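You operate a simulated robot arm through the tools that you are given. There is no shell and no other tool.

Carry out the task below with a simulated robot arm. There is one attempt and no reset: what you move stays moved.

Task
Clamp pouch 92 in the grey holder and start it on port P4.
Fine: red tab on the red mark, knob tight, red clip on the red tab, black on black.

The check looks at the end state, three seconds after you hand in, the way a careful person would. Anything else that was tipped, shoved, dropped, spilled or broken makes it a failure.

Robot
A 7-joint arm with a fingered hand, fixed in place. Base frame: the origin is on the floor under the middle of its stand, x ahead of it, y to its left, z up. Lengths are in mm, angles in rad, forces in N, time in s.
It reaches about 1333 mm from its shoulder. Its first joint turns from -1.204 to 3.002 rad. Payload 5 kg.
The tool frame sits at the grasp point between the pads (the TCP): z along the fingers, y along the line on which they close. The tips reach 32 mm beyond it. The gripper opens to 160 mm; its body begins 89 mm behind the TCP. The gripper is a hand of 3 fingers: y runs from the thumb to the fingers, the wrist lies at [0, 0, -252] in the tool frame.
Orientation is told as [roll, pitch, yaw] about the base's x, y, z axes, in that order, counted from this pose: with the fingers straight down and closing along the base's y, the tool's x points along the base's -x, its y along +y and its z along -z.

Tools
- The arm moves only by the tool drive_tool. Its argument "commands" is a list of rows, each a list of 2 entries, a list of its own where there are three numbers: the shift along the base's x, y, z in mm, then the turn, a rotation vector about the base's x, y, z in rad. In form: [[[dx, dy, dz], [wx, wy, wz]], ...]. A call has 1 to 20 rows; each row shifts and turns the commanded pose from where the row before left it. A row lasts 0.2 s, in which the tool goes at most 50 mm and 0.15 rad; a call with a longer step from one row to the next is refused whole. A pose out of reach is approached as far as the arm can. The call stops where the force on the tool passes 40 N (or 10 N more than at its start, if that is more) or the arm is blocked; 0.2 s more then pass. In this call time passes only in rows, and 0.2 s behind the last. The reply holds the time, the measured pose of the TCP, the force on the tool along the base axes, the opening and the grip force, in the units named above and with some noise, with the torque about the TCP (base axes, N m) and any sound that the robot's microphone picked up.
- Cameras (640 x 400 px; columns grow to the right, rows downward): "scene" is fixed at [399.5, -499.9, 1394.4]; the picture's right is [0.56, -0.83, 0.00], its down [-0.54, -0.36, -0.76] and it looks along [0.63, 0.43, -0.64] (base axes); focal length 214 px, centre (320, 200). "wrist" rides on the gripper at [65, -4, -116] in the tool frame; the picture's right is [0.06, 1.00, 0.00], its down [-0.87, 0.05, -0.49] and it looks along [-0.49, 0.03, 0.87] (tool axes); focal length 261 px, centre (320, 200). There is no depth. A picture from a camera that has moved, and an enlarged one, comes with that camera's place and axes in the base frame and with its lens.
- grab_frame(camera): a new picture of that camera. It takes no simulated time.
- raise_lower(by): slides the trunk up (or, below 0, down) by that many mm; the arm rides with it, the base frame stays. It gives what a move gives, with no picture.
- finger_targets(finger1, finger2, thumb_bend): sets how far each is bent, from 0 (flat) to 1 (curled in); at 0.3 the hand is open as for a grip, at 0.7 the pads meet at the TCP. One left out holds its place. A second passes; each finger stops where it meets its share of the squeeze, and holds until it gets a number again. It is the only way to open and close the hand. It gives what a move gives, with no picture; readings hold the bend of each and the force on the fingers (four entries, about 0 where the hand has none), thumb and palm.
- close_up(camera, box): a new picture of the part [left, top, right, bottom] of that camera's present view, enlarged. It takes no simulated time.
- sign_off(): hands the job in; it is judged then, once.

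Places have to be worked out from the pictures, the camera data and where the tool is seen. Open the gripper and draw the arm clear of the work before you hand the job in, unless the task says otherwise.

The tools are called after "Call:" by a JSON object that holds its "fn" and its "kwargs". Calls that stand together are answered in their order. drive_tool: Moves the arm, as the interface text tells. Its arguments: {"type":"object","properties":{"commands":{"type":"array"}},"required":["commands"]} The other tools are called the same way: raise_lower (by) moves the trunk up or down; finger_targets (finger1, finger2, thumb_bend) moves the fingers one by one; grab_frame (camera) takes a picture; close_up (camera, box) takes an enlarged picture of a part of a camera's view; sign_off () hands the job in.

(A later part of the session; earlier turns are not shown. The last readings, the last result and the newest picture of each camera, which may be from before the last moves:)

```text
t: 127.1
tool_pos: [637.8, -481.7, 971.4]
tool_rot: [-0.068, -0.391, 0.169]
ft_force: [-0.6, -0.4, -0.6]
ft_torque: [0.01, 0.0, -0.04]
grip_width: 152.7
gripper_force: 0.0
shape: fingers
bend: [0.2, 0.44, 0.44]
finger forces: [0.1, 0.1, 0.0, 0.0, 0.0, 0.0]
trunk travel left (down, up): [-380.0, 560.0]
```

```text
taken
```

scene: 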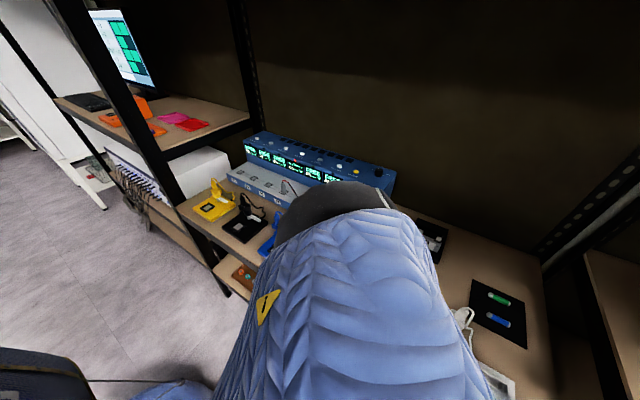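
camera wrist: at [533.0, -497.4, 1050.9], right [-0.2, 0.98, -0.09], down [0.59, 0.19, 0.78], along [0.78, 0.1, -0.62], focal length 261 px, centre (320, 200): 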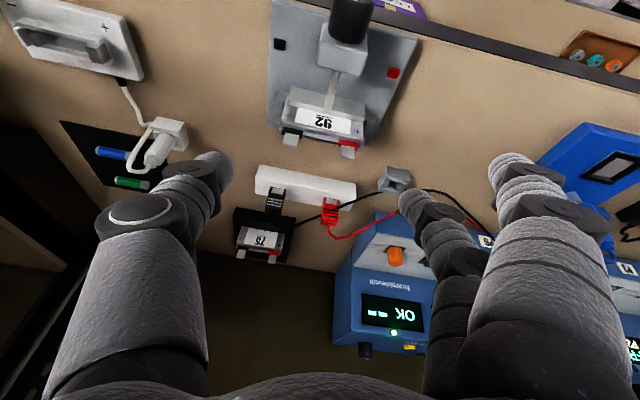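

I'll zoom in on the pouch in the holder, the knob and the clips.

Call:
{"fn": "close_up", "kwargs": {"camera": "wrist", "box": [255, 0, 435, 165]}}

Call:
{"fn": "close_up", "kwargs": {"camera": "wrist", "box": [225, 155, 425, 265]}}

```text
2.42 times, centred on (345, 82) of wrist
camera zoom: at [533.0, -497.4, 1050.9], right [-0.2, 0.98, -0.09], down [0.59, 0.19, 0.78], along [0.78, 0.1, -0.62], focal length 632 px, centre (259, 485)
```

zoom: 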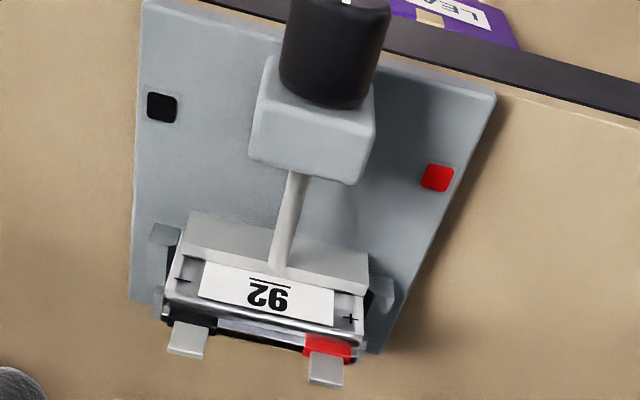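

```text
3.20 times, centred on (325, 210) of wrist
camera zoom: at [533.0, -497.4, 1050.9], right [-0.2, 0.98, -0.09], down [0.59, 0.19, 0.78], along [0.78, 0.1, -0.62], focal length 834 px, centre (304, 168)
```

zoom: 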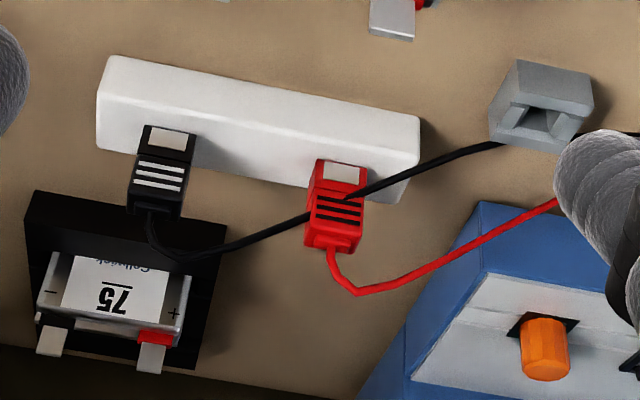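

The pouch sits properly in the slot. Next is the knob: I'll move the hand back toward the robot to get a clear view of the knob's face and mark.

Call:
{"fn": "drive_tool", "kwargs": {"commands": [[[-18, 0, 0], [0, 0, 0]], [[-18, 0, 0], [0, 0, 0]], [[-18, 0, 0], [0, 0, 0]], [[-18, 0, 0], [0, 0, 0]], [[-18, 0, 0], [0, 0, 0]], [[-18, 0, 0], [0, 0, 0]], [[-18, 0, 0], [0, 0, 0]]]}}

Call:
{"fn": "grab_frame", "kwargs": {"camera": "wrist"}}

Call:
{"fn": "grab_frame", "kwargs": {"camera": "scene"}}

```text
t: 128.7
tool_pos: [512.1, -484.3, 971.1]
tool_rot: [-0.07, -0.39, 0.17]
ft_force: [-0.5, -0.1, -0.5]
ft_torque: [0.02, -0.02, -0.02]
grip_width: 152.7
gripper_force: 0.0
shape: fingers
bend: [0.2, 0.44, 0.44]
finger forces: [0.0, 0.0, 0.0, 0.0, 0.1, 0.0]
trunk travel left (down, up): [-380.0, 560.0]
```

```text
taken
camera wrist: at [407.1, -497.2, 1050.7], right [-0.2, 0.98, -0.09], down [0.59, 0.19, 0.78], along [0.78, 0.1, -0.62], focal length 261 px, centre (320, 200)
```

wrist: 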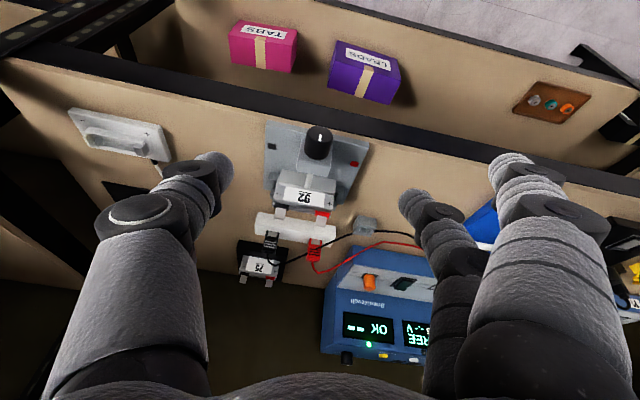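

```text
taken
```

scene: 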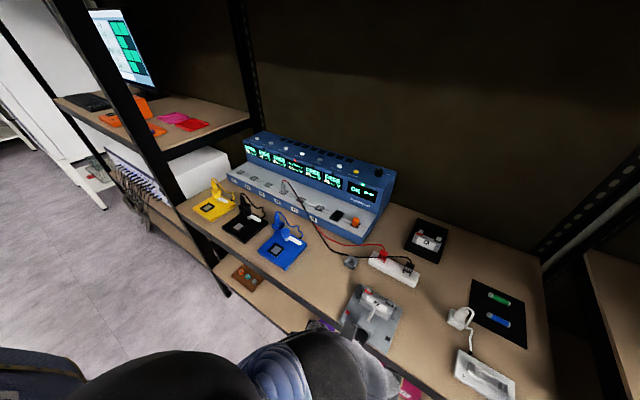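

Both cameras see the holder now. I zoom on the knob and the holder in each.

Call:
{"fn": "close_up", "kwargs": {"camera": "wrist", "box": [255, 110, 385, 225]}}

Call:
{"fn": "close_up", "kwargs": {"camera": "scene", "box": [325, 270, 415, 350]}}

```text
3.48 times, centred on (320, 168) of wrist
camera zoom: at [407.1, -497.2, 1050.7], right [-0.2, 0.98, -0.09], down [0.59, 0.19, 0.78], along [0.78, 0.1, -0.62], focal length 907 px, centre (320, 313)
```

zoom: 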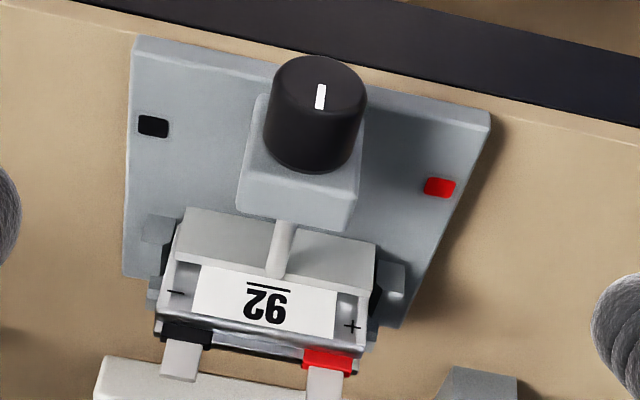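

```text
5.00 times, centred on (370, 310) of scene
camera zoom: at [399.5, -499.9, 1394.4], right [0.56, -0.83, 0.0], down [-0.54, -0.36, -0.76], along [0.63, 0.43, -0.64], focal length 1072 px, centre (70, -350)
```

zoom: 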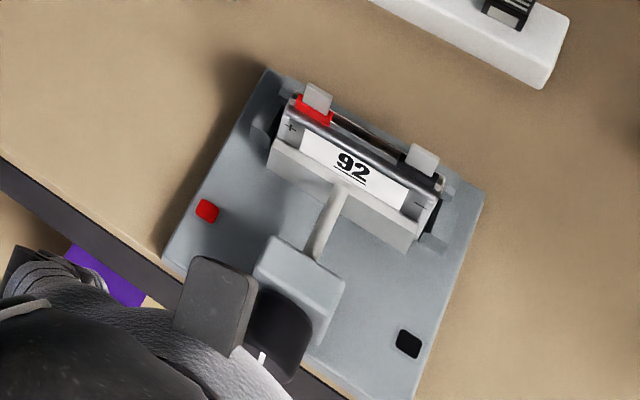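

The knob's axis is along x: face centre ≈ (590, -483, 814), diameter ≈31 mm, length ≈22 mm, white mark pointing straight up. I'll approach it from the front with the fingers pointing +x and turn it by rolling the hand. First I raise the trunk a bit and start pitching the hand forward.

Call:
{"fn": "raise_lower", "kwargs": {"by": 120}}

Call:
{"fn": "drive_tool", "kwargs": {"commands": [[[-8, 0, -5], [0, 0, -0.085]], [[-8, 0, -5], [0.035, 0, -0.085]], [[-5, 0, -8], [0.035, -0.1, 0]], [[-5, 0, -8], [0, -0.1, 0]], [[-5, 0, -8], [0, -0.1, 0]], [[-5, 0, -8], [0, -0.1, 0]], [[-5, 0, -8], [0, -0.1, 0]], [[-5, 0, -8], [0, -0.1, 0]]]}}

```text
t: 130.2
tool_pos: [510.4, -482.4, 1089.9]
tool_rot: [-0.07, -0.389, 0.169]
ft_force: [0.4, -0.2, 0.2]
ft_torque: [0.03, -0.03, 0.01]
grip_width: 152.7
gripper_force: 0.0
shape: fingers
bend: [0.2, 0.44, 0.44]
finger forces: [0.0, 0.1, 0.0, 0.0, 0.0, 0.1]
trunk travel left (down, up): [-500.0, 440.0]
```

```text
t: 132.0
tool_pos: [523.4, -523.7, 1054.8]
tool_rot: [0.018, -0.85, -0.023]
ft_force: [0.0, 0.1, 0.4]
ft_torque: [-0.01, 0.02, 0.0]
grip_width: 152.9
gripper_force: 0.0
shape: fingers
bend: [0.2, 0.44, 0.44]
finger forces: [0.0, 0.1, 0.1, 0.0, 0.1, 0.0]
out of reach, approached as far as the arm can: row 4, 5, 6, 7, 8
trunk travel left (down, up): [-500.0, 440.0]
```

That hit the elbow's folding limit because the wrist is too close to the shoulder. I'll lower the hand (in front of the table) and then continue pitching.

Call:
{"fn": "drive_tool", "kwargs": {"commands": [[[0, 4, -20], [0, 0, 0]], [[0, 4, -20], [0, 0, 0]], [[0, 4, -20], [0, 0, 0]], [[-3, 4, -20], [0, 0, 0]], [[-3, 4, -20], [0, 0, 0]], [[-3, 4, -20], [0, 0, 0]], [[-3, 4, -15], [0, 0, 0]]]}}

Call:
{"fn": "drive_tool", "kwargs": {"commands": [[[-5, 2, -5], [0, -0.1, 0]], [[-5, 2, -5], [0, -0.1, 0]], [[-5, 2, -5], [0, -0.1, 0]], [[-5, 2, -5], [0, -0.1, 0]]]}}

```text
t: 133.6
tool_pos: [542.3, -527.9, 923.0]
tool_rot: [0.022, -0.851, -0.025]
ft_force: [-0.4, 0.6, 0.5]
ft_torque: [0.03, -0.01, -0.05]
grip_width: 153.0
gripper_force: 0.1
shape: fingers
bend: [0.2, 0.44, 0.44]
finger forces: [0.0, 0.0, 0.1, 0.1, 0.1, 0.0]
out of reach, approached as far as the arm can: row 1, 2, 3, 4, 5, 6, 7
trunk travel left (down, up): [-500.0, 440.0]
```

```text
t: 134.8
tool_pos: [447.4, -542.5, 756.5]
tool_rot: [0.022, -0.92, -0.025]
ft_force: [0.5, 1.2, -0.5]
ft_torque: [0.01, -0.03, 0.02]
grip_width: 152.8
gripper_force: 0.0
shape: fingers
bend: [0.2, 0.44, 0.44]
finger forces: [0.0, 0.0, 0.0, 0.1, 0.1, 0.0]
out of reach, approached as far as the arm can: row 1, 2, 3
trunk travel left (down, up): [-500.0, 440.0]
stopped in row 4: the arm was blocked; the commanded pose is now the measured one
```

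The arm flipped downward in front of the table. I hold and check its state.

Call:
{"fn": "drive_tool", "kwargs": {"commands": [[[0, 0, 0], [0, 0, 0]], [[0, 0, 0], [0, 0, 0]]]}}

Call:
{"fn": "grab_frame", "kwargs": {"camera": "scene"}}

Call:
{"fn": "grab_frame", "kwargs": {"camera": "wrist"}}

```text
t: 135.4
tool_pos: [446.8, -542.5, 756.5]
tool_rot: [0.021, -0.92, -0.024]
ft_force: [-0.2, -0.1, -0.1]
ft_torque: [0.02, 0.01, -0.01]
grip_width: 153.2
gripper_force: 0.1
shape: fingers
bend: [0.2, 0.44, 0.44]
finger forces: [0.0, 0.1, 0.1, 0.1, 0.0, 0.1]
trunk travel left (down, up): [-500.0, 440.0]
```

```text
taken
```

scene: 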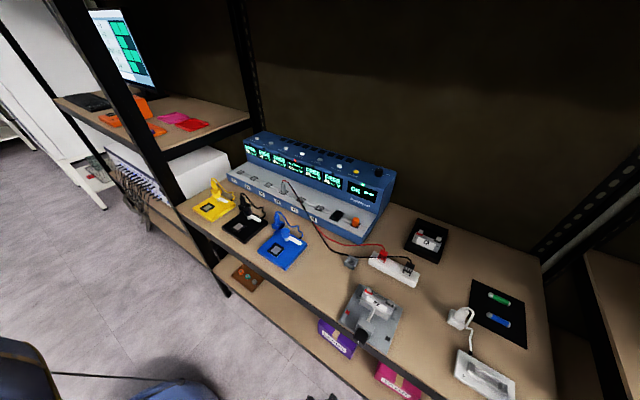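

```text
taken
camera wrist: at [313.8, -547.7, 773.1], right [-0.03, 1.0, -0.04], down [0.14, 0.04, 0.99], along [0.99, 0.03, -0.14], focal length 261 px, centre (320, 200)
```

wrist: 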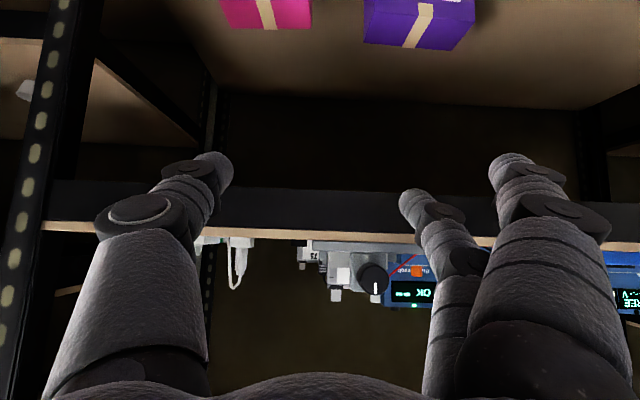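

It settled in a new, elbow-low posture that suits the forward-pointing hand, and the table is untouched; the wrist camera now sees the knob face-on. I continue pitching to fully horizontal.

Call:
{"fn": "drive_tool", "kwargs": {"commands": [[[0, 0, 5], [0, -0.1, 0]], [[0, 0, 5], [0, -0.1, 0]], [[0, 0, 5], [0, -0.1, 0]], [[0, 0, 5], [0, -0.1, 0]], [[0, 0, 5], [0, -0.1, 0]], [[0, 0, 5], [0, -0.1, 0]]]}}

Call:
{"fn": "grab_frame", "kwargs": {"camera": "wrist"}}

Call:
{"fn": "grab_frame", "kwargs": {"camera": "scene"}}

```text
t: 136.8
tool_pos: [445.6, -544.7, 787.3]
tool_rot: [0.291, -1.518, -0.288]
ft_force: [0.3, 0.5, -0.1]
ft_torque: [0.01, -0.03, 0.01]
grip_width: 152.8
gripper_force: 0.1
shape: fingers
bend: [0.2, 0.44, 0.44]
finger forces: [0.0, 0.0, 0.1, 0.0, 0.1, 0.0]
trunk travel left (down, up): [-500.0, 440.0]
```

```text
taken
camera wrist: at [326.3, -548.5, 725.4], right [0.0, 1.0, -0.05], down [-0.45, 0.04, 0.89], along [0.89, 0.02, 0.45], focal length 261 px, centre (320, 200)
```

wrist: 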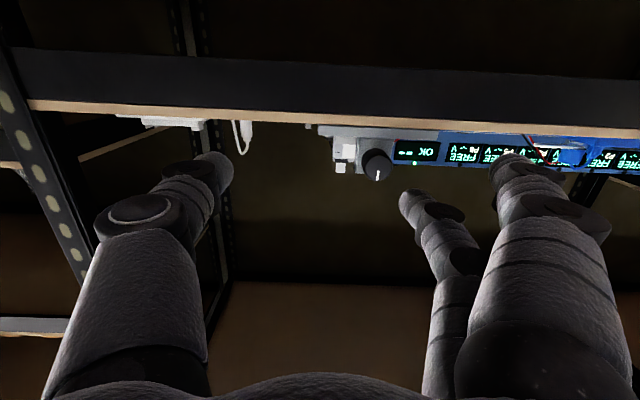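

```text
taken
```

scene: 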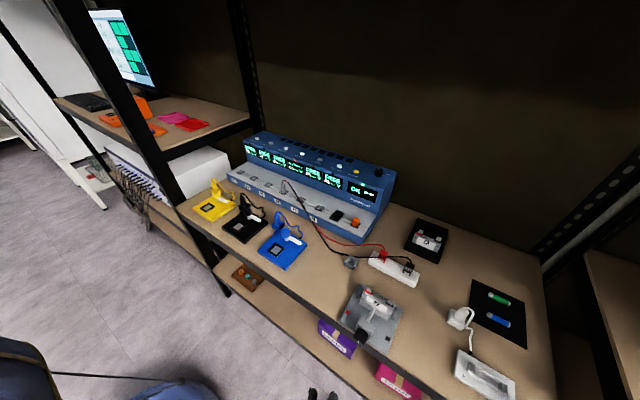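

The hand is horizontal, pointing at the knob. I'll zoom on the knob and table edge from this front view to refine their positions.

Call:
{"fn": "close_up", "kwargs": {"camera": "wrist", "box": [300, 90, 460, 210]}}

Call:
{"fn": "close_up", "kwargs": {"camera": "scene", "box": [325, 270, 415, 350]}}

```text
3.33 times, centred on (380, 150) of wrist
camera zoom: at [326.3, -548.5, 725.4], right [0.0, 1.0, -0.05], down [-0.45, 0.04, 0.89], along [0.89, 0.02, 0.45], focal length 869 px, centre (120, 367)
```

zoom: 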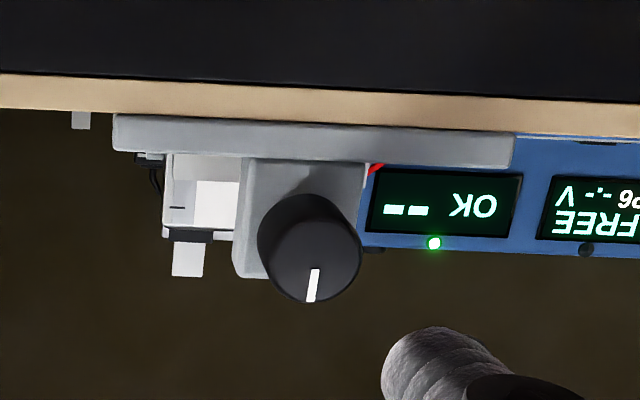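

```text
5.00 times, centred on (370, 310) of scene
camera zoom: at [399.5, -499.9, 1394.4], right [0.56, -0.83, 0.0], down [-0.54, -0.36, -0.76], along [0.63, 0.43, -0.64], focal length 1072 px, centre (70, -350)
```

zoom: 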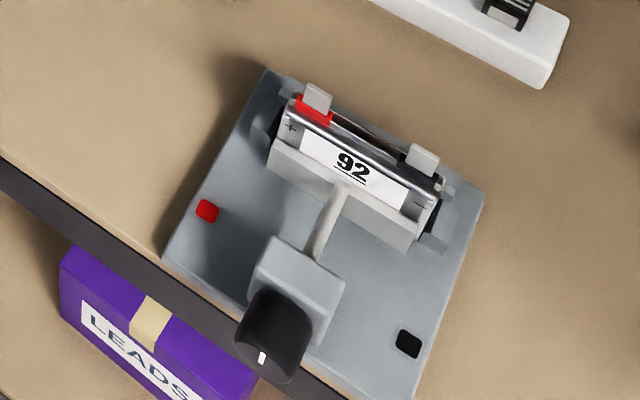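

Knob axis refined to about y=-481.7, z=815. I'll turn it with finger1 and thumb (finger2 out of the way), rolling from about -25° to +65° (clockwise seen from the robot). First I test this roll range here in free space.

Call:
{"fn": "drive_tool", "kwargs": {"commands": [[[0, 0, 0], [0.14, 0, 0]], [[0, 0, 0], [0.14, 0, 0]], [[0, 0, 0], [0.14, 0, 0]], [[0, 0, 0], [0.14, 0, 0]], [[0, 0, 0], [0.14, 0, 0]], [[0, 0, 0], [0.14, 0, 0]], [[0, 0, 0], [0.14, 0, 0]], [[0, 0, 0], [0.14, 0, 0]]]}}

```text
t: 138.6
tool_pos: [446.5, -542.8, 787.2]
tool_rot: [1.549, -0.433, -1.515]
ft_force: [0.6, -0.9, 0.7]
ft_torque: [-0.03, 0.02, 0.01]
grip_width: 153.0
gripper_force: 0.1
shape: fingers
bend: [0.2, 0.44, 0.44]
finger forces: [0.0, 0.0, 0.0, 0.0, 0.0, 0.0]
trunk travel left (down, up): [-500.0, 440.0]
```

Roll +1.12 is fine. Now I roll back to the starting angle (-0.44) and correct the small pitch error.

Call:
{"fn": "drive_tool", "kwargs": {"commands": [[[0, 0, 0], [-0.14, 0, 0]], [[0, 0, 0], [-0.14, 0, 0]], [[0, 0, 0], [-0.14, 0, 0]], [[0, 0, 0], [-0.14, 0, 0]], [[0, 0, 0], [-0.14, 0, 0]], [[0, 0, 0], [-0.14, 0, 0]], [[0, 0, 0], [-0.14, 0, 0]], [[0, 0, 0], [-0.14, 0, 0]], [[0, 0, 0], [0, -0.05, 0]], [[0, 0, 0], [-0.11, 0, 0]], [[0, 0, 0], [-0.11, 0, 0]], [[0, 0, 0], [-0.11, 0, 0]], [[0, 0, 0], [-0.11, 0, 0]]]}}

Call:
{"fn": "grab_frame", "kwargs": {"camera": "wrist"}}

```text
t: 141.4
tool_pos: [446.8, -543.9, 787.4]
tool_rot: [-1.568, -1.143, 1.569]
ft_force: [0.2, -0.1, -0.5]
ft_torque: [-0.01, 0.03, 0.0]
grip_width: 153.3
gripper_force: 0.1
shape: fingers
bend: [0.2, 0.44, 0.44]
finger forces: [0.1, 0.0, 0.1, 0.0, 0.0, 0.0]
trunk travel left (down, up): [-500.0, 440.0]
```

```text
taken
camera wrist: at [330.1, -575.2, 727.6], right [0.0, 0.88, -0.47], down [-0.49, 0.41, 0.77], along [0.87, 0.23, 0.43], focal length 261 px, centre (320, 200)
```

wrist: 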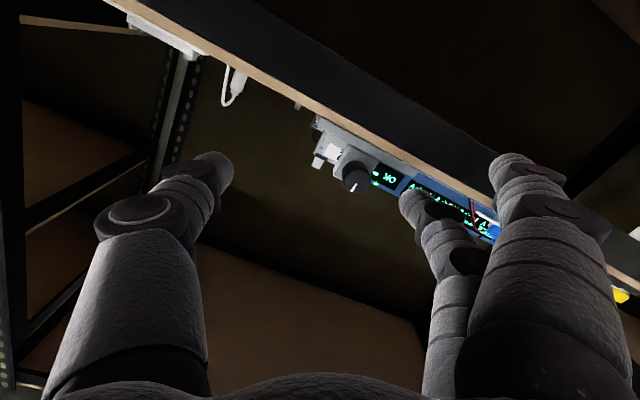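

Roll range is fine. I set finger1 and thumb slightly open, finger2 out of the way, and move in front of the knob (TCP x≈540).

Call:
{"fn": "finger_targets", "kwargs": {"finger1": 0.57, "finger2": 0.15, "thumb_bend": 0.57}}

Call:
{"fn": "drive_tool", "kwargs": {"commands": [[[8, 10, 5], [0.085, 0, 0]], [[8, 10, 5], [0.085, 0, 0]], [[12, 10, 5], [0, 0, 0]], [[12, 10, 5], [0, 0, 0]], [[12, 10, 5], [0, 0, 0]], [[12, 8, 5], [0, 0, 0]], [[12, 6, 5], [0, 0, 0]], [[10, 0.4, 1], [0, 0, 0]]]}}

Call:
{"fn": "grab_frame", "kwargs": {"camera": "wrist"}}

Call:
{"fn": "close_up", "kwargs": {"camera": "scene", "box": [290, 270, 410, 390]}}

```text
t: 142.4
tool_pos: [446.7, -542.6, 786.3]
tool_rot: [-1.567, -1.146, 1.569]
ft_force: [-0.3, 0.0, -0.7]
ft_torque: [0.03, -0.02, -0.02]
grip_width: 63.9
gripper_force: 0.1
shape: fingers
bend: [0.56, 0.15, 0.56]
finger forces: [0.1, 0.0, 0.0, 0.0, 0.1, 0.0]
trunk travel left (down, up): [-500.0, 440.0]
```

```text
t: 144.2
tool_pos: [532.9, -478.1, 823.5]
tool_rot: [-1.567, -1.316, 1.568]
ft_force: [0.4, 0.2, 0.3]
ft_torque: [0.0, 0.03, -0.02]
grip_width: 64.2
gripper_force: 0.0
shape: fingers
bend: [0.56, 0.15, 0.56]
finger forces: [0.1, 0.0, 0.0, 0.0, 0.1, 0.0]
trunk travel left (down, up): [-500.0, 440.0]
```

```text
taken
camera wrist: at [416.4, -500.4, 759.0], right [0.0, 0.95, -0.31], down [-0.49, 0.27, 0.83], along [0.87, 0.15, 0.47], focal length 261 px, centre (320, 200)
```

wrist: 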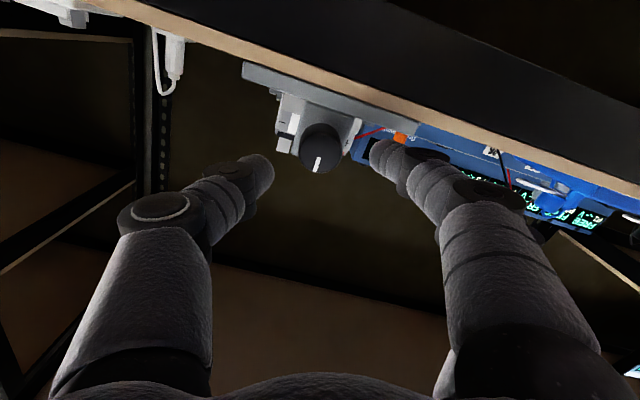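

```text
3.33 times, centred on (350, 330) of scene
camera zoom: at [399.5, -499.9, 1394.4], right [0.56, -0.83, 0.0], down [-0.54, -0.36, -0.76], along [0.63, 0.43, -0.64], focal length 715 px, centre (220, -233)
```

zoom: 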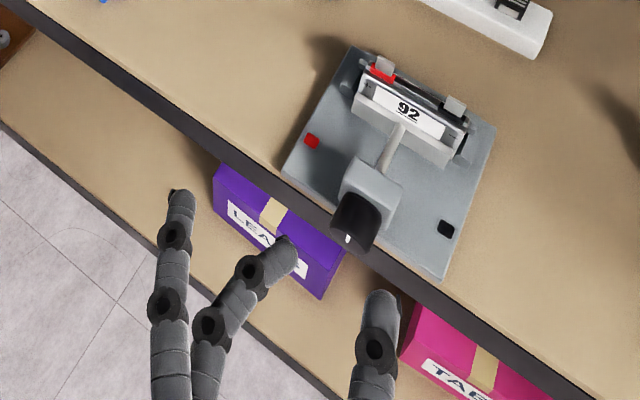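

The scene camera gives a superb view of finger1, thumb and knob. Alignment looks right within 2–3 mm; I correct slightly and advance to straddle the knob.

Call:
{"fn": "drive_tool", "kwargs": {"commands": [[[8, -0.5, -0.7], [0, 0, 0]], [[8, -0.5, -0.7], [0, 0, 0]], [[8, 0, 0], [0, 0, 0]], [[8, 0, 0], [0, 0, 0]], [[8, 0, 0], [0, 0, 0]]]}}

Call:
{"fn": "close_up", "kwargs": {"camera": "scene", "box": [310, 270, 410, 370]}}

Call:
{"fn": "grab_frame", "kwargs": {"camera": "wrist"}}

```text
t: 145.4
tool_pos: [572.5, -480.4, 821.9]
tool_rot: [-1.567, -1.316, 1.567]
ft_force: [0.0, -0.8, -0.3]
ft_torque: [-0.04, 0.01, 0.01]
grip_width: 63.8
gripper_force: 0.3
shape: fingers
bend: [0.56, 0.15, 0.56]
finger forces: [0.2, 0.1, 0.0, 0.1, 0.1, 0.0]
trunk travel left (down, up): [-500.0, 440.0]
```

```text
4.00 times, centred on (360, 320) of scene
camera zoom: at [399.5, -499.9, 1394.4], right [0.56, -0.83, 0.0], down [-0.54, -0.36, -0.76], along [0.63, 0.43, -0.64], focal length 858 px, centre (160, -280)
```

zoom: 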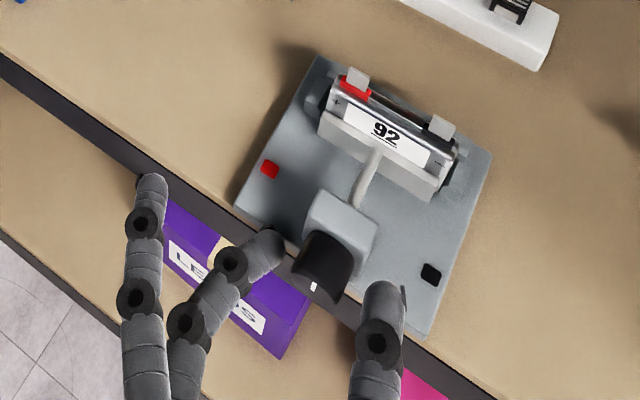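

```text
taken
camera wrist: at [455.6, -501.1, 757.6], right [0.0, 0.95, -0.31], down [-0.49, 0.27, 0.83], along [0.87, 0.15, 0.47], focal length 261 px, centre (320, 200)
```

wrist: 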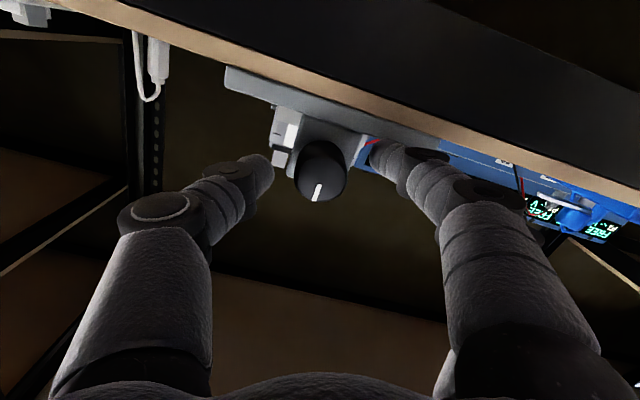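

The tips straddle the knob with no contact. Now I close finger1 and thumb on it.

Call:
{"fn": "finger_targets", "kwargs": {"finger1": 0.64, "thumb_bend": 0.64}}

Call:
{"fn": "close_up", "kwargs": {"camera": "scene", "box": [310, 270, 410, 370]}}

```text
t: 146.4
tool_pos: [572.1, -479.6, 822.5]
tool_rot: [-1.566, -1.316, 1.569]
ft_force: [-0.2, -0.5, 1.1]
ft_torque: [0.02, -0.01, 0.01]
grip_width: 35.7
gripper_force: 1.2
shape: fingers
bend: [0.63, 0.15, 0.63]
finger forces: [0.5, 0.0, 0.0, 0.0, 1.8, 0.0]
trunk travel left (down, up): [-500.0, 440.0]
```

```text
4.00 times, centred on (360, 320) of scene
camera zoom: at [399.5, -499.9, 1394.4], right [0.56, -0.83, 0.0], down [-0.54, -0.36, -0.76], along [0.63, 0.43, -0.64], focal length 858 px, centre (160, -280)
```

zoom: 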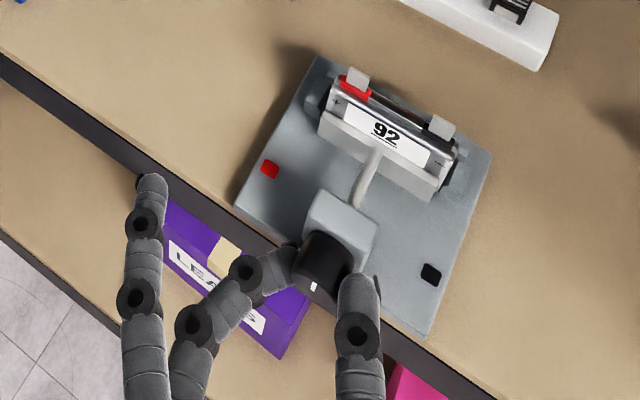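

Both digits touch the knob. I squeeze harder.

Call:
{"fn": "finger_targets", "kwargs": {"finger1": 0.74, "thumb_bend": 0.74}}

```text
t: 147.4
tool_pos: [572.1, -480.4, 821.5]
tool_rot: [-1.568, -1.315, 1.569]
ft_force: [9.5, -8.8, 4.0]
ft_torque: [0.04, -0.15, -0.15]
grip_width: 31.8
gripper_force: 12.5
shape: fingers
bend: [0.66, 0.15, 0.67]
finger forces: [7.9, 0.0, 0.1, 0.0, 17.6, 0.1]
trunk travel left (down, up): [-500.0, 440.0]
```

The thumb presses more than finger1, so I balance them.

Call:
{"fn": "finger_targets", "kwargs": {"finger1": 0.76, "thumb_bend": 0.7}}

```text
t: 148.4
tool_pos: [573.1, -477.7, 820.2]
tool_rot: [-1.565, -1.315, 1.567]
ft_force: [5.4, -1.2, 0.4]
ft_torque: [0.01, -0.08, -0.02]
grip_width: 32.1
gripper_force: 9.7
shape: fingers
bend: [0.67, 0.15, 0.66]
finger forces: [9.5, 0.0, 0.1, 0.1, 10.8, 0.0]
trunk travel left (down, up): [-500.0, 440.0]
```

Balanced at ≈10 N each. Now a first small clockwise roll (about +x), orbiting the TCP around the knob's axis, to feel its resistance.

Call:
{"fn": "drive_tool", "kwargs": {"commands": [[[0, -1.03, 0.2], [0.12, 0, 0]], [[0, -1.05, 0.08], [0.12, 0, 0]], [[0, -1.05, -0.05], [0.12, 0, 0]], [[0, -1.04, -0.17], [0.12, 0, 0]]]}}

Call:
{"fn": "close_up", "kwargs": {"camera": "scene", "box": [310, 270, 410, 370]}}

Call:
{"fn": "close_up", "kwargs": {"camera": "wrist", "box": [240, 90, 400, 220]}}

```text
t: 149.4
tool_pos: [573.0, -483.0, 820.6]
tool_rot: [1.564, -1.344, -1.564]
ft_force: [1.5, 7.0, -5.6]
ft_torque: [-0.02, 0.15, 0.25]
grip_width: 32.2
gripper_force: 12.0
shape: fingers
bend: [0.67, 0.15, 0.67]
finger forces: [15.9, 0.0, 0.0, 0.0, 7.7, 0.0]
trunk travel left (down, up): [-500.0, 440.0]
```

```text
4.00 times, centred on (360, 320) of scene
camera zoom: at [399.5, -499.9, 1394.4], right [0.56, -0.83, 0.0], down [-0.54, -0.36, -0.76], along [0.63, 0.43, -0.64], focal length 858 px, centre (160, -280)
```

zoom: 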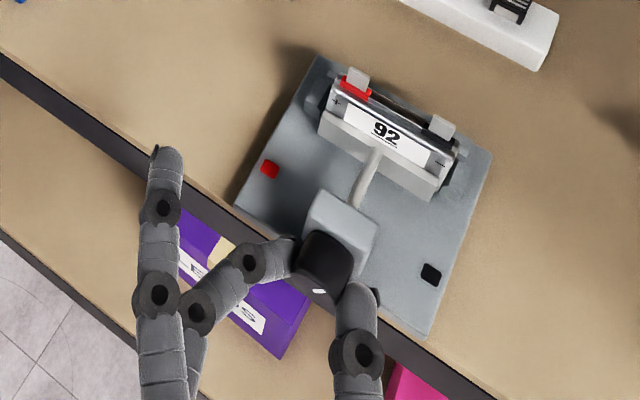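

```text
3.08 times, centred on (320, 155) of wrist
camera zoom: at [456.1, -474.1, 754.8], right [0.0, 0.99, 0.16], down [-0.49, -0.14, 0.86], along [0.87, -0.08, 0.48], focal length 802 px, centre (320, 338)
```

zoom: 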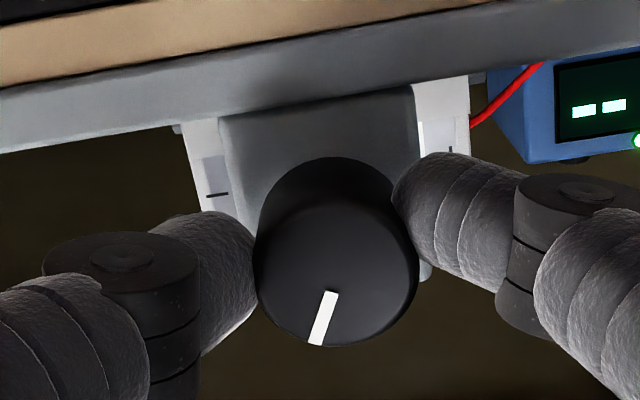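

The knob turns with the hand (white mark moved clockwise). I continue the stroke with a small centring correction.

Call:
{"fn": "drive_tool", "kwargs": {"commands": [[[0, -0.05, -0.8], [0.125, 0, 0]], [[0, -1.0, -0.44], [0.125, 0, 0]], [[0, -0.94, -0.56], [0.125, 0, 0]], [[0, -0.86, -0.67], [0.125, 0, 0]]]}}

Call:
{"fn": "drive_tool", "kwargs": {"commands": [[[0, -0.77, -0.78], [0.125, 0, 0]], [[0, -0.67, -0.87], [0.125, 0, 0]], [[0, -0.55, -0.94], [0.125, 0, 0]]]}}

Call:
{"fn": "close_up", "kwargs": {"camera": "scene", "box": [310, 270, 410, 370]}}

Call:
{"fn": "close_up", "kwargs": {"camera": "wrist", "box": [240, 90, 400, 220]}}

```text
t: 150.4
tool_pos: [573.8, -486.7, 819.2]
tool_rot: [1.571, -0.844, -1.567]
ft_force: [1.3, 16.7, -6.7]
ft_torque: [-0.03, 0.14, 0.46]
grip_width: 32.5
gripper_force: 12.2
shape: fingers
bend: [0.67, 0.15, 0.67]
finger forces: [18.3, 0.0, 0.0, 0.0, 6.2, 0.1]
trunk travel left (down, up): [-500.0, 440.0]
```

```text
t: 151.2
tool_pos: [573.4, -488.2, 817.9]
tool_rot: [1.573, -0.469, -1.57]
ft_force: [-2.3, 20.6, -0.7]
ft_torque: [-0.02, -0.03, 0.56]
grip_width: 32.9
gripper_force: 12.8
shape: fingers
bend: [0.67, 0.15, 0.68]
finger forces: [19.9, 0.0, 0.0, 0.0, 6.3, 0.1]
trunk travel left (down, up): [-500.0, 440.0]
```

```text
4.00 times, centred on (360, 320) of scene
camera zoom: at [399.5, -499.9, 1394.4], right [0.56, -0.83, 0.0], down [-0.54, -0.36, -0.76], along [0.63, 0.43, -0.64], focal length 858 px, centre (160, -280)
```

zoom: 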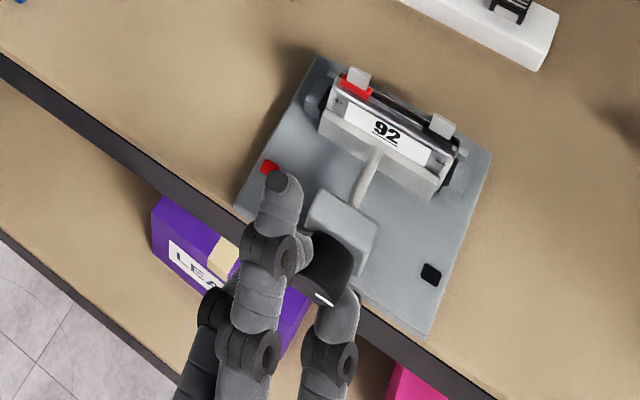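

```text
3.08 times, centred on (320, 155) of wrist
camera zoom: at [456.0, -433.1, 782.3], right [0.0, 0.51, 0.86], down [-0.49, -0.75, 0.44], along [0.87, -0.42, 0.25], focal length 802 px, centre (320, 338)
```

zoom: 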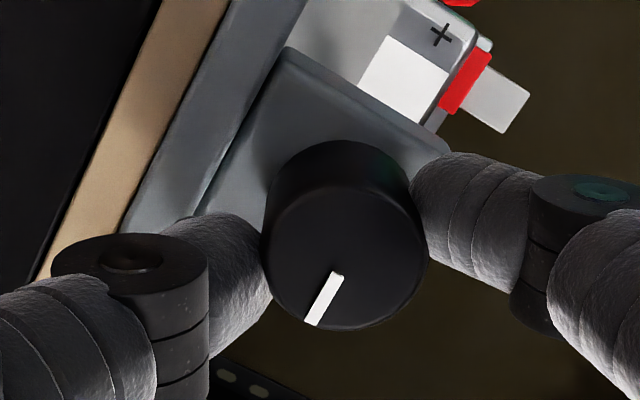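

The knob has turned about 80° clockwise (mark now at 3 o'clock). I'll check closely whether the jaw has moved.

Call:
{"fn": "close_up", "kwargs": {"camera": "scene", "box": [350, 280, 400, 320]}}

```text
10.00 times, centred on (375, 300) of scene
camera zoom: at [399.5, -499.9, 1394.4], right [0.56, -0.83, 0.0], down [-0.54, -0.36, -0.76], along [0.63, 0.43, -0.64], focal length 2145 px, centre (-230, -800)
```

zoom: 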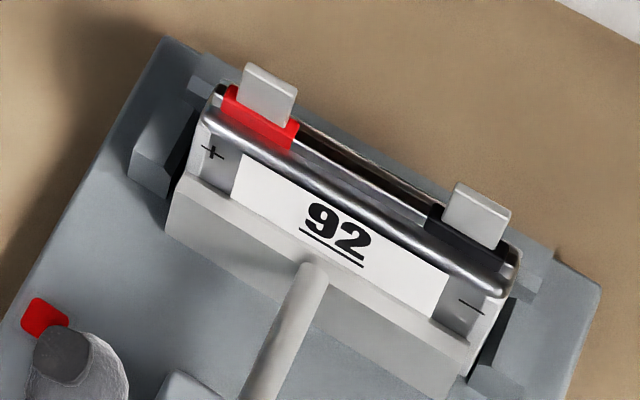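

No visible jaw motion yet, so more turns are needed. I've fitted the true pivot (axis y≈-479.3, z≈814.8, offset 5.5 mm). Now I ease the grip, withdraw 24 mm, and open.

Call:
{"fn": "finger_targets", "kwargs": {"finger1": 0.635, "thumb_bend": 0.635}}

Call:
{"fn": "drive_tool", "kwargs": {"commands": [[[-8, 1, 0], [0, 0, 0]], [[-12, 1, 0], [0, 0, 0]], [[-8, 0, 0], [0, 0, 0]]]}}

Call:
{"fn": "finger_targets", "kwargs": {"finger1": 0.6, "thumb_bend": 0.6}}

Call:
{"fn": "close_up", "kwargs": {"camera": "scene", "box": [310, 270, 410, 370]}}

```text
t: 152.2
tool_pos: [573.7, -489.6, 817.9]
tool_rot: [1.573, -0.471, -1.571]
ft_force: [-0.5, -0.5, 2.5]
ft_torque: [0.06, -0.09, 0.04]
grip_width: 40.9
gripper_force: 0.9
shape: fingers
bend: [0.61, 0.15, 0.63]
finger forces: [2.0, 0.0, 0.0, 0.0, 0.0, 0.0]
trunk travel left (down, up): [-500.0, 440.0]
```

```text
t: 153.0
tool_pos: [544.8, -486.7, 816.5]
tool_rot: [1.571, -0.471, -1.57]
ft_force: [-0.2, -0.6, 0.0]
ft_torque: [0.04, 0.02, 0.0]
grip_width: 36.4
gripper_force: 0.0
shape: fingers
bend: [0.63, 0.15, 0.63]
finger forces: [0.0, 0.1, 0.0, 0.0, 0.0, 0.1]
trunk travel left (down, up): [-500.0, 440.0]
```

```text
t: 154.0
tool_pos: [545.5, -487.7, 816.3]
tool_rot: [1.573, -0.472, -1.572]
ft_force: [0.6, -0.3, -1.1]
ft_torque: [-0.04, 0.01, 0.01]
grip_width: 46.6
gripper_force: 0.0
shape: fingers
bend: [0.6, 0.15, 0.6]
finger forces: [0.0, 0.0, 0.0, 0.0, 0.0, 0.0]
trunk travel left (down, up): [-500.0, 440.0]
```

```text
4.00 times, centred on (360, 320) of scene
camera zoom: at [399.5, -499.9, 1394.4], right [0.56, -0.83, 0.0], down [-0.54, -0.36, -0.76], along [0.63, 0.43, -0.64], focal length 858 px, centre (160, -280)
```

zoom: 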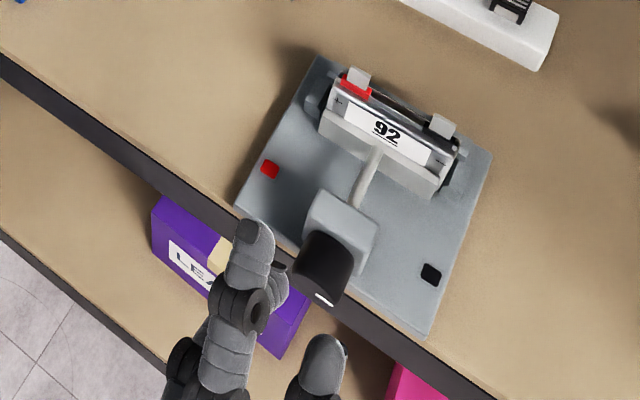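

Withdrawn cleanly; the knob keeps its new angle. I roll back and re-approach for the next stroke.

Call:
{"fn": "drive_tool", "kwargs": {"commands": [[[0, 0.88, 0.32], [-0.132, 0, 0]], [[0, 0.88, 0.32], [-0.132, 0, 0]], [[0, 0.88, 0.32], [-0.132, 0, 0]], [[0, 0.88, 0.32], [-0.132, 0, 0]], [[0, 0.88, 0.32], [-0.132, 0, 0]], [[0, 0.88, 0.32], [-0.132, 0, 0]], [[0, 0.88, 0.32], [-0.132, 0, 0]], [[0, 0.88, 0.32], [-0.132, 0, 0]], [[0, 0.88, 0.32], [-0.132, 0, 0]], [[0, 0.88, 0.32], [-0.132, 0, 0]], [[0, 0.88, 0.32], [-0.132, 0, 0]]]}}

Call:
{"fn": "drive_tool", "kwargs": {"commands": [[[10, 0, 0], [0, 0, 0]], [[10, 0, 0], [0, 0, 0]], [[8, 0, 0], [0, 0, 0]]]}}

Call:
{"fn": "finger_targets", "kwargs": {"finger1": 0.76, "thumb_bend": 0.71}}

```text
t: 156.4
tool_pos: [544.5, -477.8, 821.1]
tool_rot: [-1.566, -1.216, 1.569]
ft_force: [0.1, 0.3, -0.4]
ft_torque: [0.0, 0.01, -0.01]
grip_width: 46.7
gripper_force: 0.0
shape: fingers
bend: [0.6, 0.15, 0.6]
finger forces: [0.1, 0.0, 0.1, 0.0, 0.1, 0.1]
trunk travel left (down, up): [-500.0, 440.0]
```

```text
t: 157.2
tool_pos: [572.7, -476.7, 819.5]
tool_rot: [-1.566, -1.22, 1.567]
ft_force: [0.5, -0.6, 0.3]
ft_torque: [0.02, 0.02, -0.01]
grip_width: 46.9
gripper_force: 0.0
shape: fingers
bend: [0.6, 0.15, 0.6]
finger forces: [0.0, 0.0, 0.1, 0.0, 0.1, 0.1]
trunk travel left (down, up): [-500.0, 440.0]
```

```text
t: 158.2
tool_pos: [573.0, -477.9, 820.1]
tool_rot: [-1.567, -1.221, 1.568]
ft_force: [8.9, -6.3, 2.8]
ft_torque: [-0.03, -0.15, -0.11]
grip_width: 31.3
gripper_force: 11.7
shape: fingers
bend: [0.68, 0.15, 0.66]
finger forces: [7.4, 0.0, 0.0, 0.0, 14.9, 0.0]
trunk travel left (down, up): [-500.0, 440.0]
```

Gripped again. Second stroke, with the refined pivot.

Call:
{"fn": "drive_tool", "kwargs": {"commands": [[[0, -1.65, 0.19], [0.123, 0, 0]], [[0, -0.67, 0.11], [0.123, 0, 0]], [[0, -0.675, 0.03], [0.123, 0, 0]], [[0, -0.674, -0.05], [0.123, 0, 0]], [[0, -0.662, -0.14], [0.123, 0, 0]], [[0, -0.64, -0.22], [0.123, 0, 0]], [[0, -0.609, -0.29], [0.123, 0, 0]]]}}

Call:
{"fn": "drive_tool", "kwargs": {"commands": [[[0, -0.569, -0.37], [0.123, 0, 0]], [[0, -0.519, -0.43], [0.123, 0, 0]], [[0, -0.461, -0.49], [0.123, 0, 0]], [[0, -0.398, -0.55], [0.123, 0, 0]], [[0, -0.328, -0.59], [0.123, 0, 0]], [[0, -0.253, -0.63], [0.123, 0, 0]]]}}

Call:
{"fn": "close_up", "kwargs": {"camera": "scene", "box": [310, 270, 410, 370]}}

Call:
{"fn": "close_up", "kwargs": {"camera": "scene", "box": [350, 280, 400, 320]}}

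```text
t: 159.8
tool_pos: [572.9, -483.0, 818.5]
tool_rot: [1.567, -1.06, -1.566]
ft_force: [7.6, 2.1, 0.8]
ft_torque: [-0.02, -0.04, 0.09]
grip_width: 31.2
gripper_force: 11.0
shape: fingers
bend: [0.68, 0.15, 0.67]
finger forces: [12.1, 0.0, 0.0, 0.1, 9.7, 0.1]
trunk travel left (down, up): [-500.0, 440.0]
```

```text
t: 161.2
tool_pos: [573.1, -484.1, 817.0]
tool_rot: [1.573, -0.32, -1.57]
ft_force: [2.0, 18.5, -2.4]
ft_torque: [-0.04, 0.0, 0.46]
grip_width: 31.4
gripper_force: 14.2
shape: fingers
bend: [0.68, 0.15, 0.67]
finger forces: [19.9, 0.0, 0.0, 0.0, 8.6, 0.0]
trunk travel left (down, up): [-500.0, 440.0]
```

```text
4.00 times, centred on (360, 320) of scene
camera zoom: at [399.5, -499.9, 1394.4], right [0.56, -0.83, 0.0], down [-0.54, -0.36, -0.76], along [0.63, 0.43, -0.64], focal length 858 px, centre (160, -280)
```

zoom: 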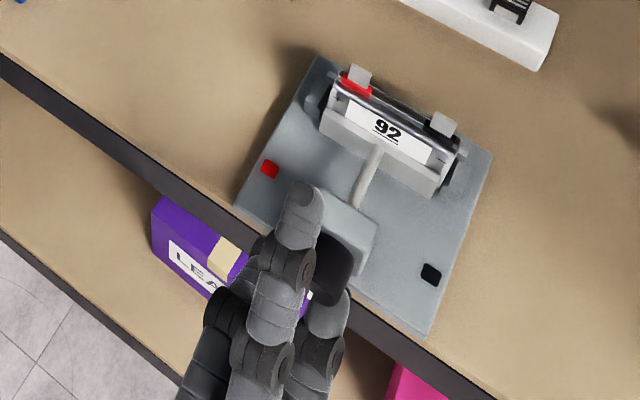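

```text
10.00 times, centred on (375, 300) of scene
camera zoom: at [399.5, -499.9, 1394.4], right [0.56, -0.83, 0.0], down [-0.54, -0.36, -0.76], along [0.63, 0.43, -0.64], focal length 2145 px, centre (-230, -800)
```

zoom: 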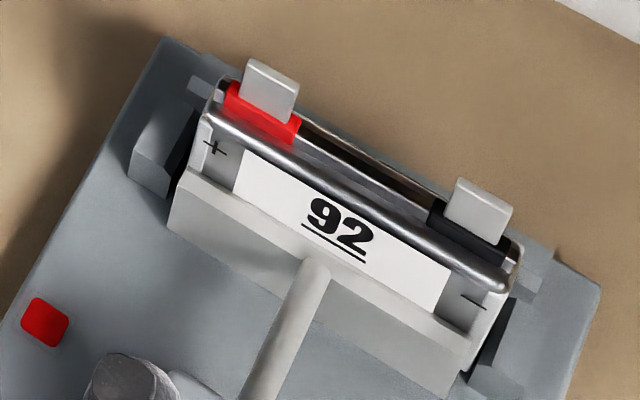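

The jaw is advancing: the pouch has shifted about 1 mm toward the rail. I regrasp for the next stroke: ease, withdraw, open, roll back.

Call:
{"fn": "finger_targets", "kwargs": {"finger1": 0.635, "thumb_bend": 0.635}}

Call:
{"fn": "drive_tool", "kwargs": {"commands": [[[-9, 0, 0], [0, 0, 0]], [[-10, 0, 0], [0, 0, 0]], [[-9, 0, 0], [0, 0, 0]]]}}

Call:
{"fn": "finger_targets", "kwargs": {"finger1": 0.6, "thumb_bend": 0.6}}

Call:
{"fn": "drive_tool", "kwargs": {"commands": [[[0, 0.55, 0.25], [-0.133, 0, 0]], [[0, 0.55, 0.25], [-0.133, 0, 0]], [[0, 0.55, 0.25], [-0.133, 0, 0]], [[0, 0.55, 0.25], [-0.133, 0, 0]], [[0, 0.55, 0.25], [-0.133, 0, 0]], [[0, 0.55, 0.25], [-0.133, 0, 0]], [[0, 0.55, 0.25], [-0.133, 0, 0]], [[0, 0.55, 0.25], [-0.133, 0, 0]], [[0, 0.55, 0.25], [-0.133, 0, 0]], [[0, 0.55, 0.25], [-0.133, 0, 0]], [[0, 0.55, 0.25], [-0.133, 0, 0]], [[0, 0.55, 0.25], [-0.133, 0, 0]]]}}

```text
t: 162.2
tool_pos: [573.9, -485.4, 816.4]
tool_rot: [1.573, -0.323, -1.569]
ft_force: [0.3, 0.6, 1.1]
ft_torque: [0.01, -0.04, 0.03]
grip_width: 37.8
gripper_force: 0.5
shape: fingers
bend: [0.62, 0.15, 0.63]
finger forces: [0.8, 0.1, 0.0, 0.0, 0.1, 0.1]
trunk travel left (down, up): [-500.0, 440.0]
```

```text
t: 163.0
tool_pos: [545.2, -484.7, 816.4]
tool_rot: [1.573, -0.323, -1.57]
ft_force: [0.7, 0.2, -0.6]
ft_torque: [-0.01, -0.03, 0.0]
grip_width: 36.5
gripper_force: 0.1
shape: fingers
bend: [0.63, 0.15, 0.63]
finger forces: [0.1, 0.1, 0.0, 0.0, 0.0, 0.1]
trunk travel left (down, up): [-500.0, 440.0]
```

```text
t: 164.0
tool_pos: [545.3, -484.3, 814.8]
tool_rot: [1.572, -0.322, -1.571]
ft_force: [-0.3, 0.8, 1.2]
ft_torque: [-0.03, 0.01, -0.03]
grip_width: 46.7
gripper_force: 0.0
shape: fingers
bend: [0.6, 0.15, 0.6]
finger forces: [0.0, 0.0, 0.0, 0.0, 0.0, 0.1]
trunk travel left (down, up): [-500.0, 440.0]
```

```text
t: 166.6
tool_pos: [545.2, -478.1, 818.8]
tool_rot: [-1.568, -1.219, 1.568]
ft_force: [-0.8, 0.0, -0.1]
ft_torque: [-0.03, 0.03, 0.0]
grip_width: 46.8
gripper_force: 0.1
shape: fingers
bend: [0.6, 0.15, 0.6]
finger forces: [0.0, 0.1, 0.0, 0.0, 0.0, 0.0]
trunk travel left (down, up): [-500.0, 440.0]
```

Rolled back. I re-approach and grip for stroke three.

Call:
{"fn": "drive_tool", "kwargs": {"commands": [[[10, -0.5, 0.5], [0, 0, 0]], [[10, -0.4, 0.5], [0, 0, 0]], [[8, 0, 0], [0, 0, 0]]]}}

Call:
{"fn": "finger_targets", "kwargs": {"finger1": 0.77, "thumb_bend": 0.72}}

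Call:
{"fn": "drive_tool", "kwargs": {"commands": [[[0, -0.65, 0.19], [0.123, 0, 0]], [[0, -0.67, 0.11], [0.123, 0, 0]], [[0, -0.675, 0.03], [0.123, 0, 0]], [[0, -0.674, -0.05], [0.123, 0, 0]], [[0, -0.662, -0.14], [0.123, 0, 0]], [[0, -0.64, -0.22], [0.123, 0, 0]], [[0, -0.609, -0.29], [0.123, 0, 0]]]}}

Call:
{"fn": "drive_tool", "kwargs": {"commands": [[[0, -0.3, -0.37], [0.123, 0, 0]], [[0, -0.2, -0.43], [0.123, 0, 0]], [[0, -0.2, -0.49], [0.123, 0, 0]], [[0, -0.1, -0.55], [0.123, 0, 0]], [[0, -0.1, -0.59], [0.123, 0, 0]], [[0, 0, -0.63], [0.123, 0, 0]]]}}

Call:
{"fn": "close_up", "kwargs": {"camera": "scene", "box": [350, 280, 400, 320]}}

```text
t: 167.4
tool_pos: [573.9, -478.0, 819.2]
tool_rot: [-1.567, -1.224, 1.567]
ft_force: [-0.4, -0.1, -0.6]
ft_torque: [-0.04, 0.0, 0.01]
grip_width: 46.9
gripper_force: 0.0
shape: fingers
bend: [0.6, 0.15, 0.6]
finger forces: [0.1, 0.0, 0.1, 0.0, 0.0, 0.0]
trunk travel left (down, up): [-500.0, 440.0]
```

```text
t: 168.4
tool_pos: [574.5, -479.7, 819.3]
tool_rot: [-1.569, -1.224, 1.568]
ft_force: [7.7, -5.9, 2.6]
ft_torque: [0.0, -0.1, -0.09]
grip_width: 30.9
gripper_force: 11.7
shape: fingers
bend: [0.67, 0.15, 0.66]
finger forces: [8.6, 0.1, 0.0, 0.1, 15.4, 0.0]
trunk travel left (down, up): [-500.0, 440.0]
```

```text
t: 170.0
tool_pos: [572.7, -482.4, 819.1]
tool_rot: [1.569, -1.056, -1.566]
ft_force: [8.2, 4.7, -3.5]
ft_torque: [-0.02, 0.05, 0.14]
grip_width: 30.5
gripper_force: 12.6
shape: fingers
bend: [0.67, 0.15, 0.67]
finger forces: [15.0, 0.1, 0.1, 0.0, 9.9, 0.0]
trunk travel left (down, up): [-500.0, 440.0]
```

```text
t: 171.4
tool_pos: [573.3, -483.8, 815.7]
tool_rot: [1.574, -0.317, -1.569]
ft_force: [3.9, 17.4, -2.6]
ft_torque: [-0.09, -0.03, 0.43]
grip_width: 31.0
gripper_force: 14.5
shape: fingers
bend: [0.67, 0.15, 0.67]
finger forces: [18.3, 0.1, 0.0, 0.0, 10.2, 0.1]
trunk travel left (down, up): [-500.0, 440.0]
```

```text
10.00 times, centred on (375, 300) of scene
camera zoom: at [399.5, -499.9, 1394.4], right [0.56, -0.83, 0.0], down [-0.54, -0.36, -0.76], along [0.63, 0.43, -0.64], focal length 2145 px, centre (-230, -800)
```

zoom: 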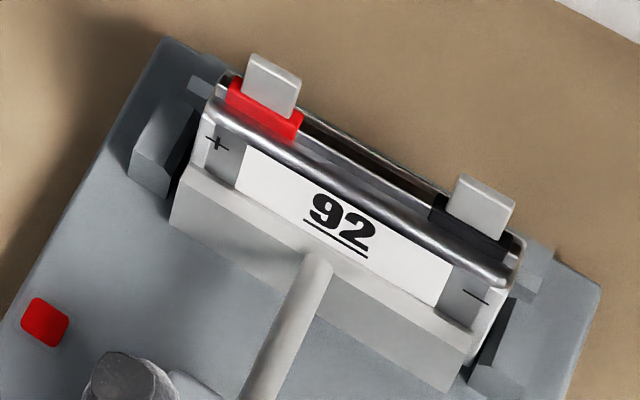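

The jaw and pouch advance ~1 mm per stroke. I go on with the next regrasp and stroke.

Call:
{"fn": "finger_targets", "kwargs": {"finger1": 0.635, "thumb_bend": 0.635}}

Call:
{"fn": "drive_tool", "kwargs": {"commands": [[[-9, 0, 0], [0, 0, 0]], [[-10, 0, 0], [0, 0, 0]], [[-9, 0, 0], [0, 0, 0]]]}}

Call:
{"fn": "finger_targets", "kwargs": {"finger1": 0.6, "thumb_bend": 0.6}}

Call:
{"fn": "drive_tool", "kwargs": {"commands": [[[0, 0.43, 0.3], [-0.133, 0, 0]], [[0, 0.43, 0.3], [-0.133, 0, 0]], [[0, 0.43, 0.3], [-0.133, 0, 0]], [[0, 0.43, 0.3], [-0.133, 0, 0]], [[0, 0.43, 0.3], [-0.133, 0, 0]], [[0, 0.43, 0.3], [-0.133, 0, 0]], [[0, 0.43, 0.3], [-0.133, 0, 0]], [[0, 0.43, 0.3], [-0.133, 0, 0]], [[0, 0.43, 0.3], [-0.133, 0, 0]], [[0, 0.43, 0.3], [-0.133, 0, 0]], [[0, 0.43, 0.3], [-0.133, 0, 0]], [[0, 0.43, 0.3], [-0.133, 0, 0]]]}}

Call:
{"fn": "drive_tool", "kwargs": {"commands": [[[10, 0, 0], [0, 0, 0]], [[10, 0, 0], [0, 0, 0]], [[8, 0, 0], [0, 0, 0]]]}}

```text
t: 172.4
tool_pos: [573.5, -486.3, 814.9]
tool_rot: [1.573, -0.321, -1.57]
ft_force: [-0.6, -1.0, 0.3]
ft_torque: [-0.01, 0.02, 0.0]
grip_width: 37.5
gripper_force: 0.3
shape: fingers
bend: [0.62, 0.15, 0.63]
finger forces: [0.5, 0.0, 0.0, 0.0, 0.0, 0.0]
trunk travel left (down, up): [-500.0, 440.0]
```

```text
t: 173.2
tool_pos: [543.4, -484.2, 814.9]
tool_rot: [1.573, -0.321, -1.573]
ft_force: [0.3, -0.9, 0.6]
ft_torque: [0.0, 0.02, 0.05]
grip_width: 36.4
gripper_force: 0.0
shape: fingers
bend: [0.63, 0.15, 0.63]
finger forces: [0.0, 0.0, 0.0, 0.0, 0.0, 0.0]
trunk travel left (down, up): [-500.0, 440.0]
```

```text
t: 174.2
tool_pos: [544.1, -484.0, 816.6]
tool_rot: [1.573, -0.32, -1.571]
ft_force: [0.2, -0.3, -0.3]
ft_torque: [0.0, 0.01, -0.01]
grip_width: 46.5
gripper_force: 0.1
shape: fingers
bend: [0.6, 0.15, 0.6]
finger forces: [0.0, 0.0, 0.0, 0.1, 0.0, 0.1]
trunk travel left (down, up): [-500.0, 440.0]
```

```text
t: 176.8
tool_pos: [544.4, -480.8, 819.9]
tool_rot: [-1.569, -1.225, 1.57]
ft_force: [-0.2, 0.4, -0.3]
ft_torque: [-0.02, 0.02, -0.02]
grip_width: 46.8
gripper_force: 0.0
shape: fingers
bend: [0.6, 0.15, 0.6]
finger forces: [0.0, 0.0, 0.0, 0.0, 0.1, 0.0]
trunk travel left (down, up): [-500.0, 440.0]
```

```text
t: 177.6
tool_pos: [572.3, -479.8, 818.6]
tool_rot: [-1.564, -1.227, 1.568]
ft_force: [0.1, 0.3, 0.9]
ft_torque: [0.01, 0.0, 0.02]
grip_width: 46.5
gripper_force: 0.0
shape: fingers
bend: [0.6, 0.15, 0.6]
finger forces: [0.0, 0.1, 0.0, 0.0, 0.0, 0.0]
trunk travel left (down, up): [-500.0, 440.0]
```

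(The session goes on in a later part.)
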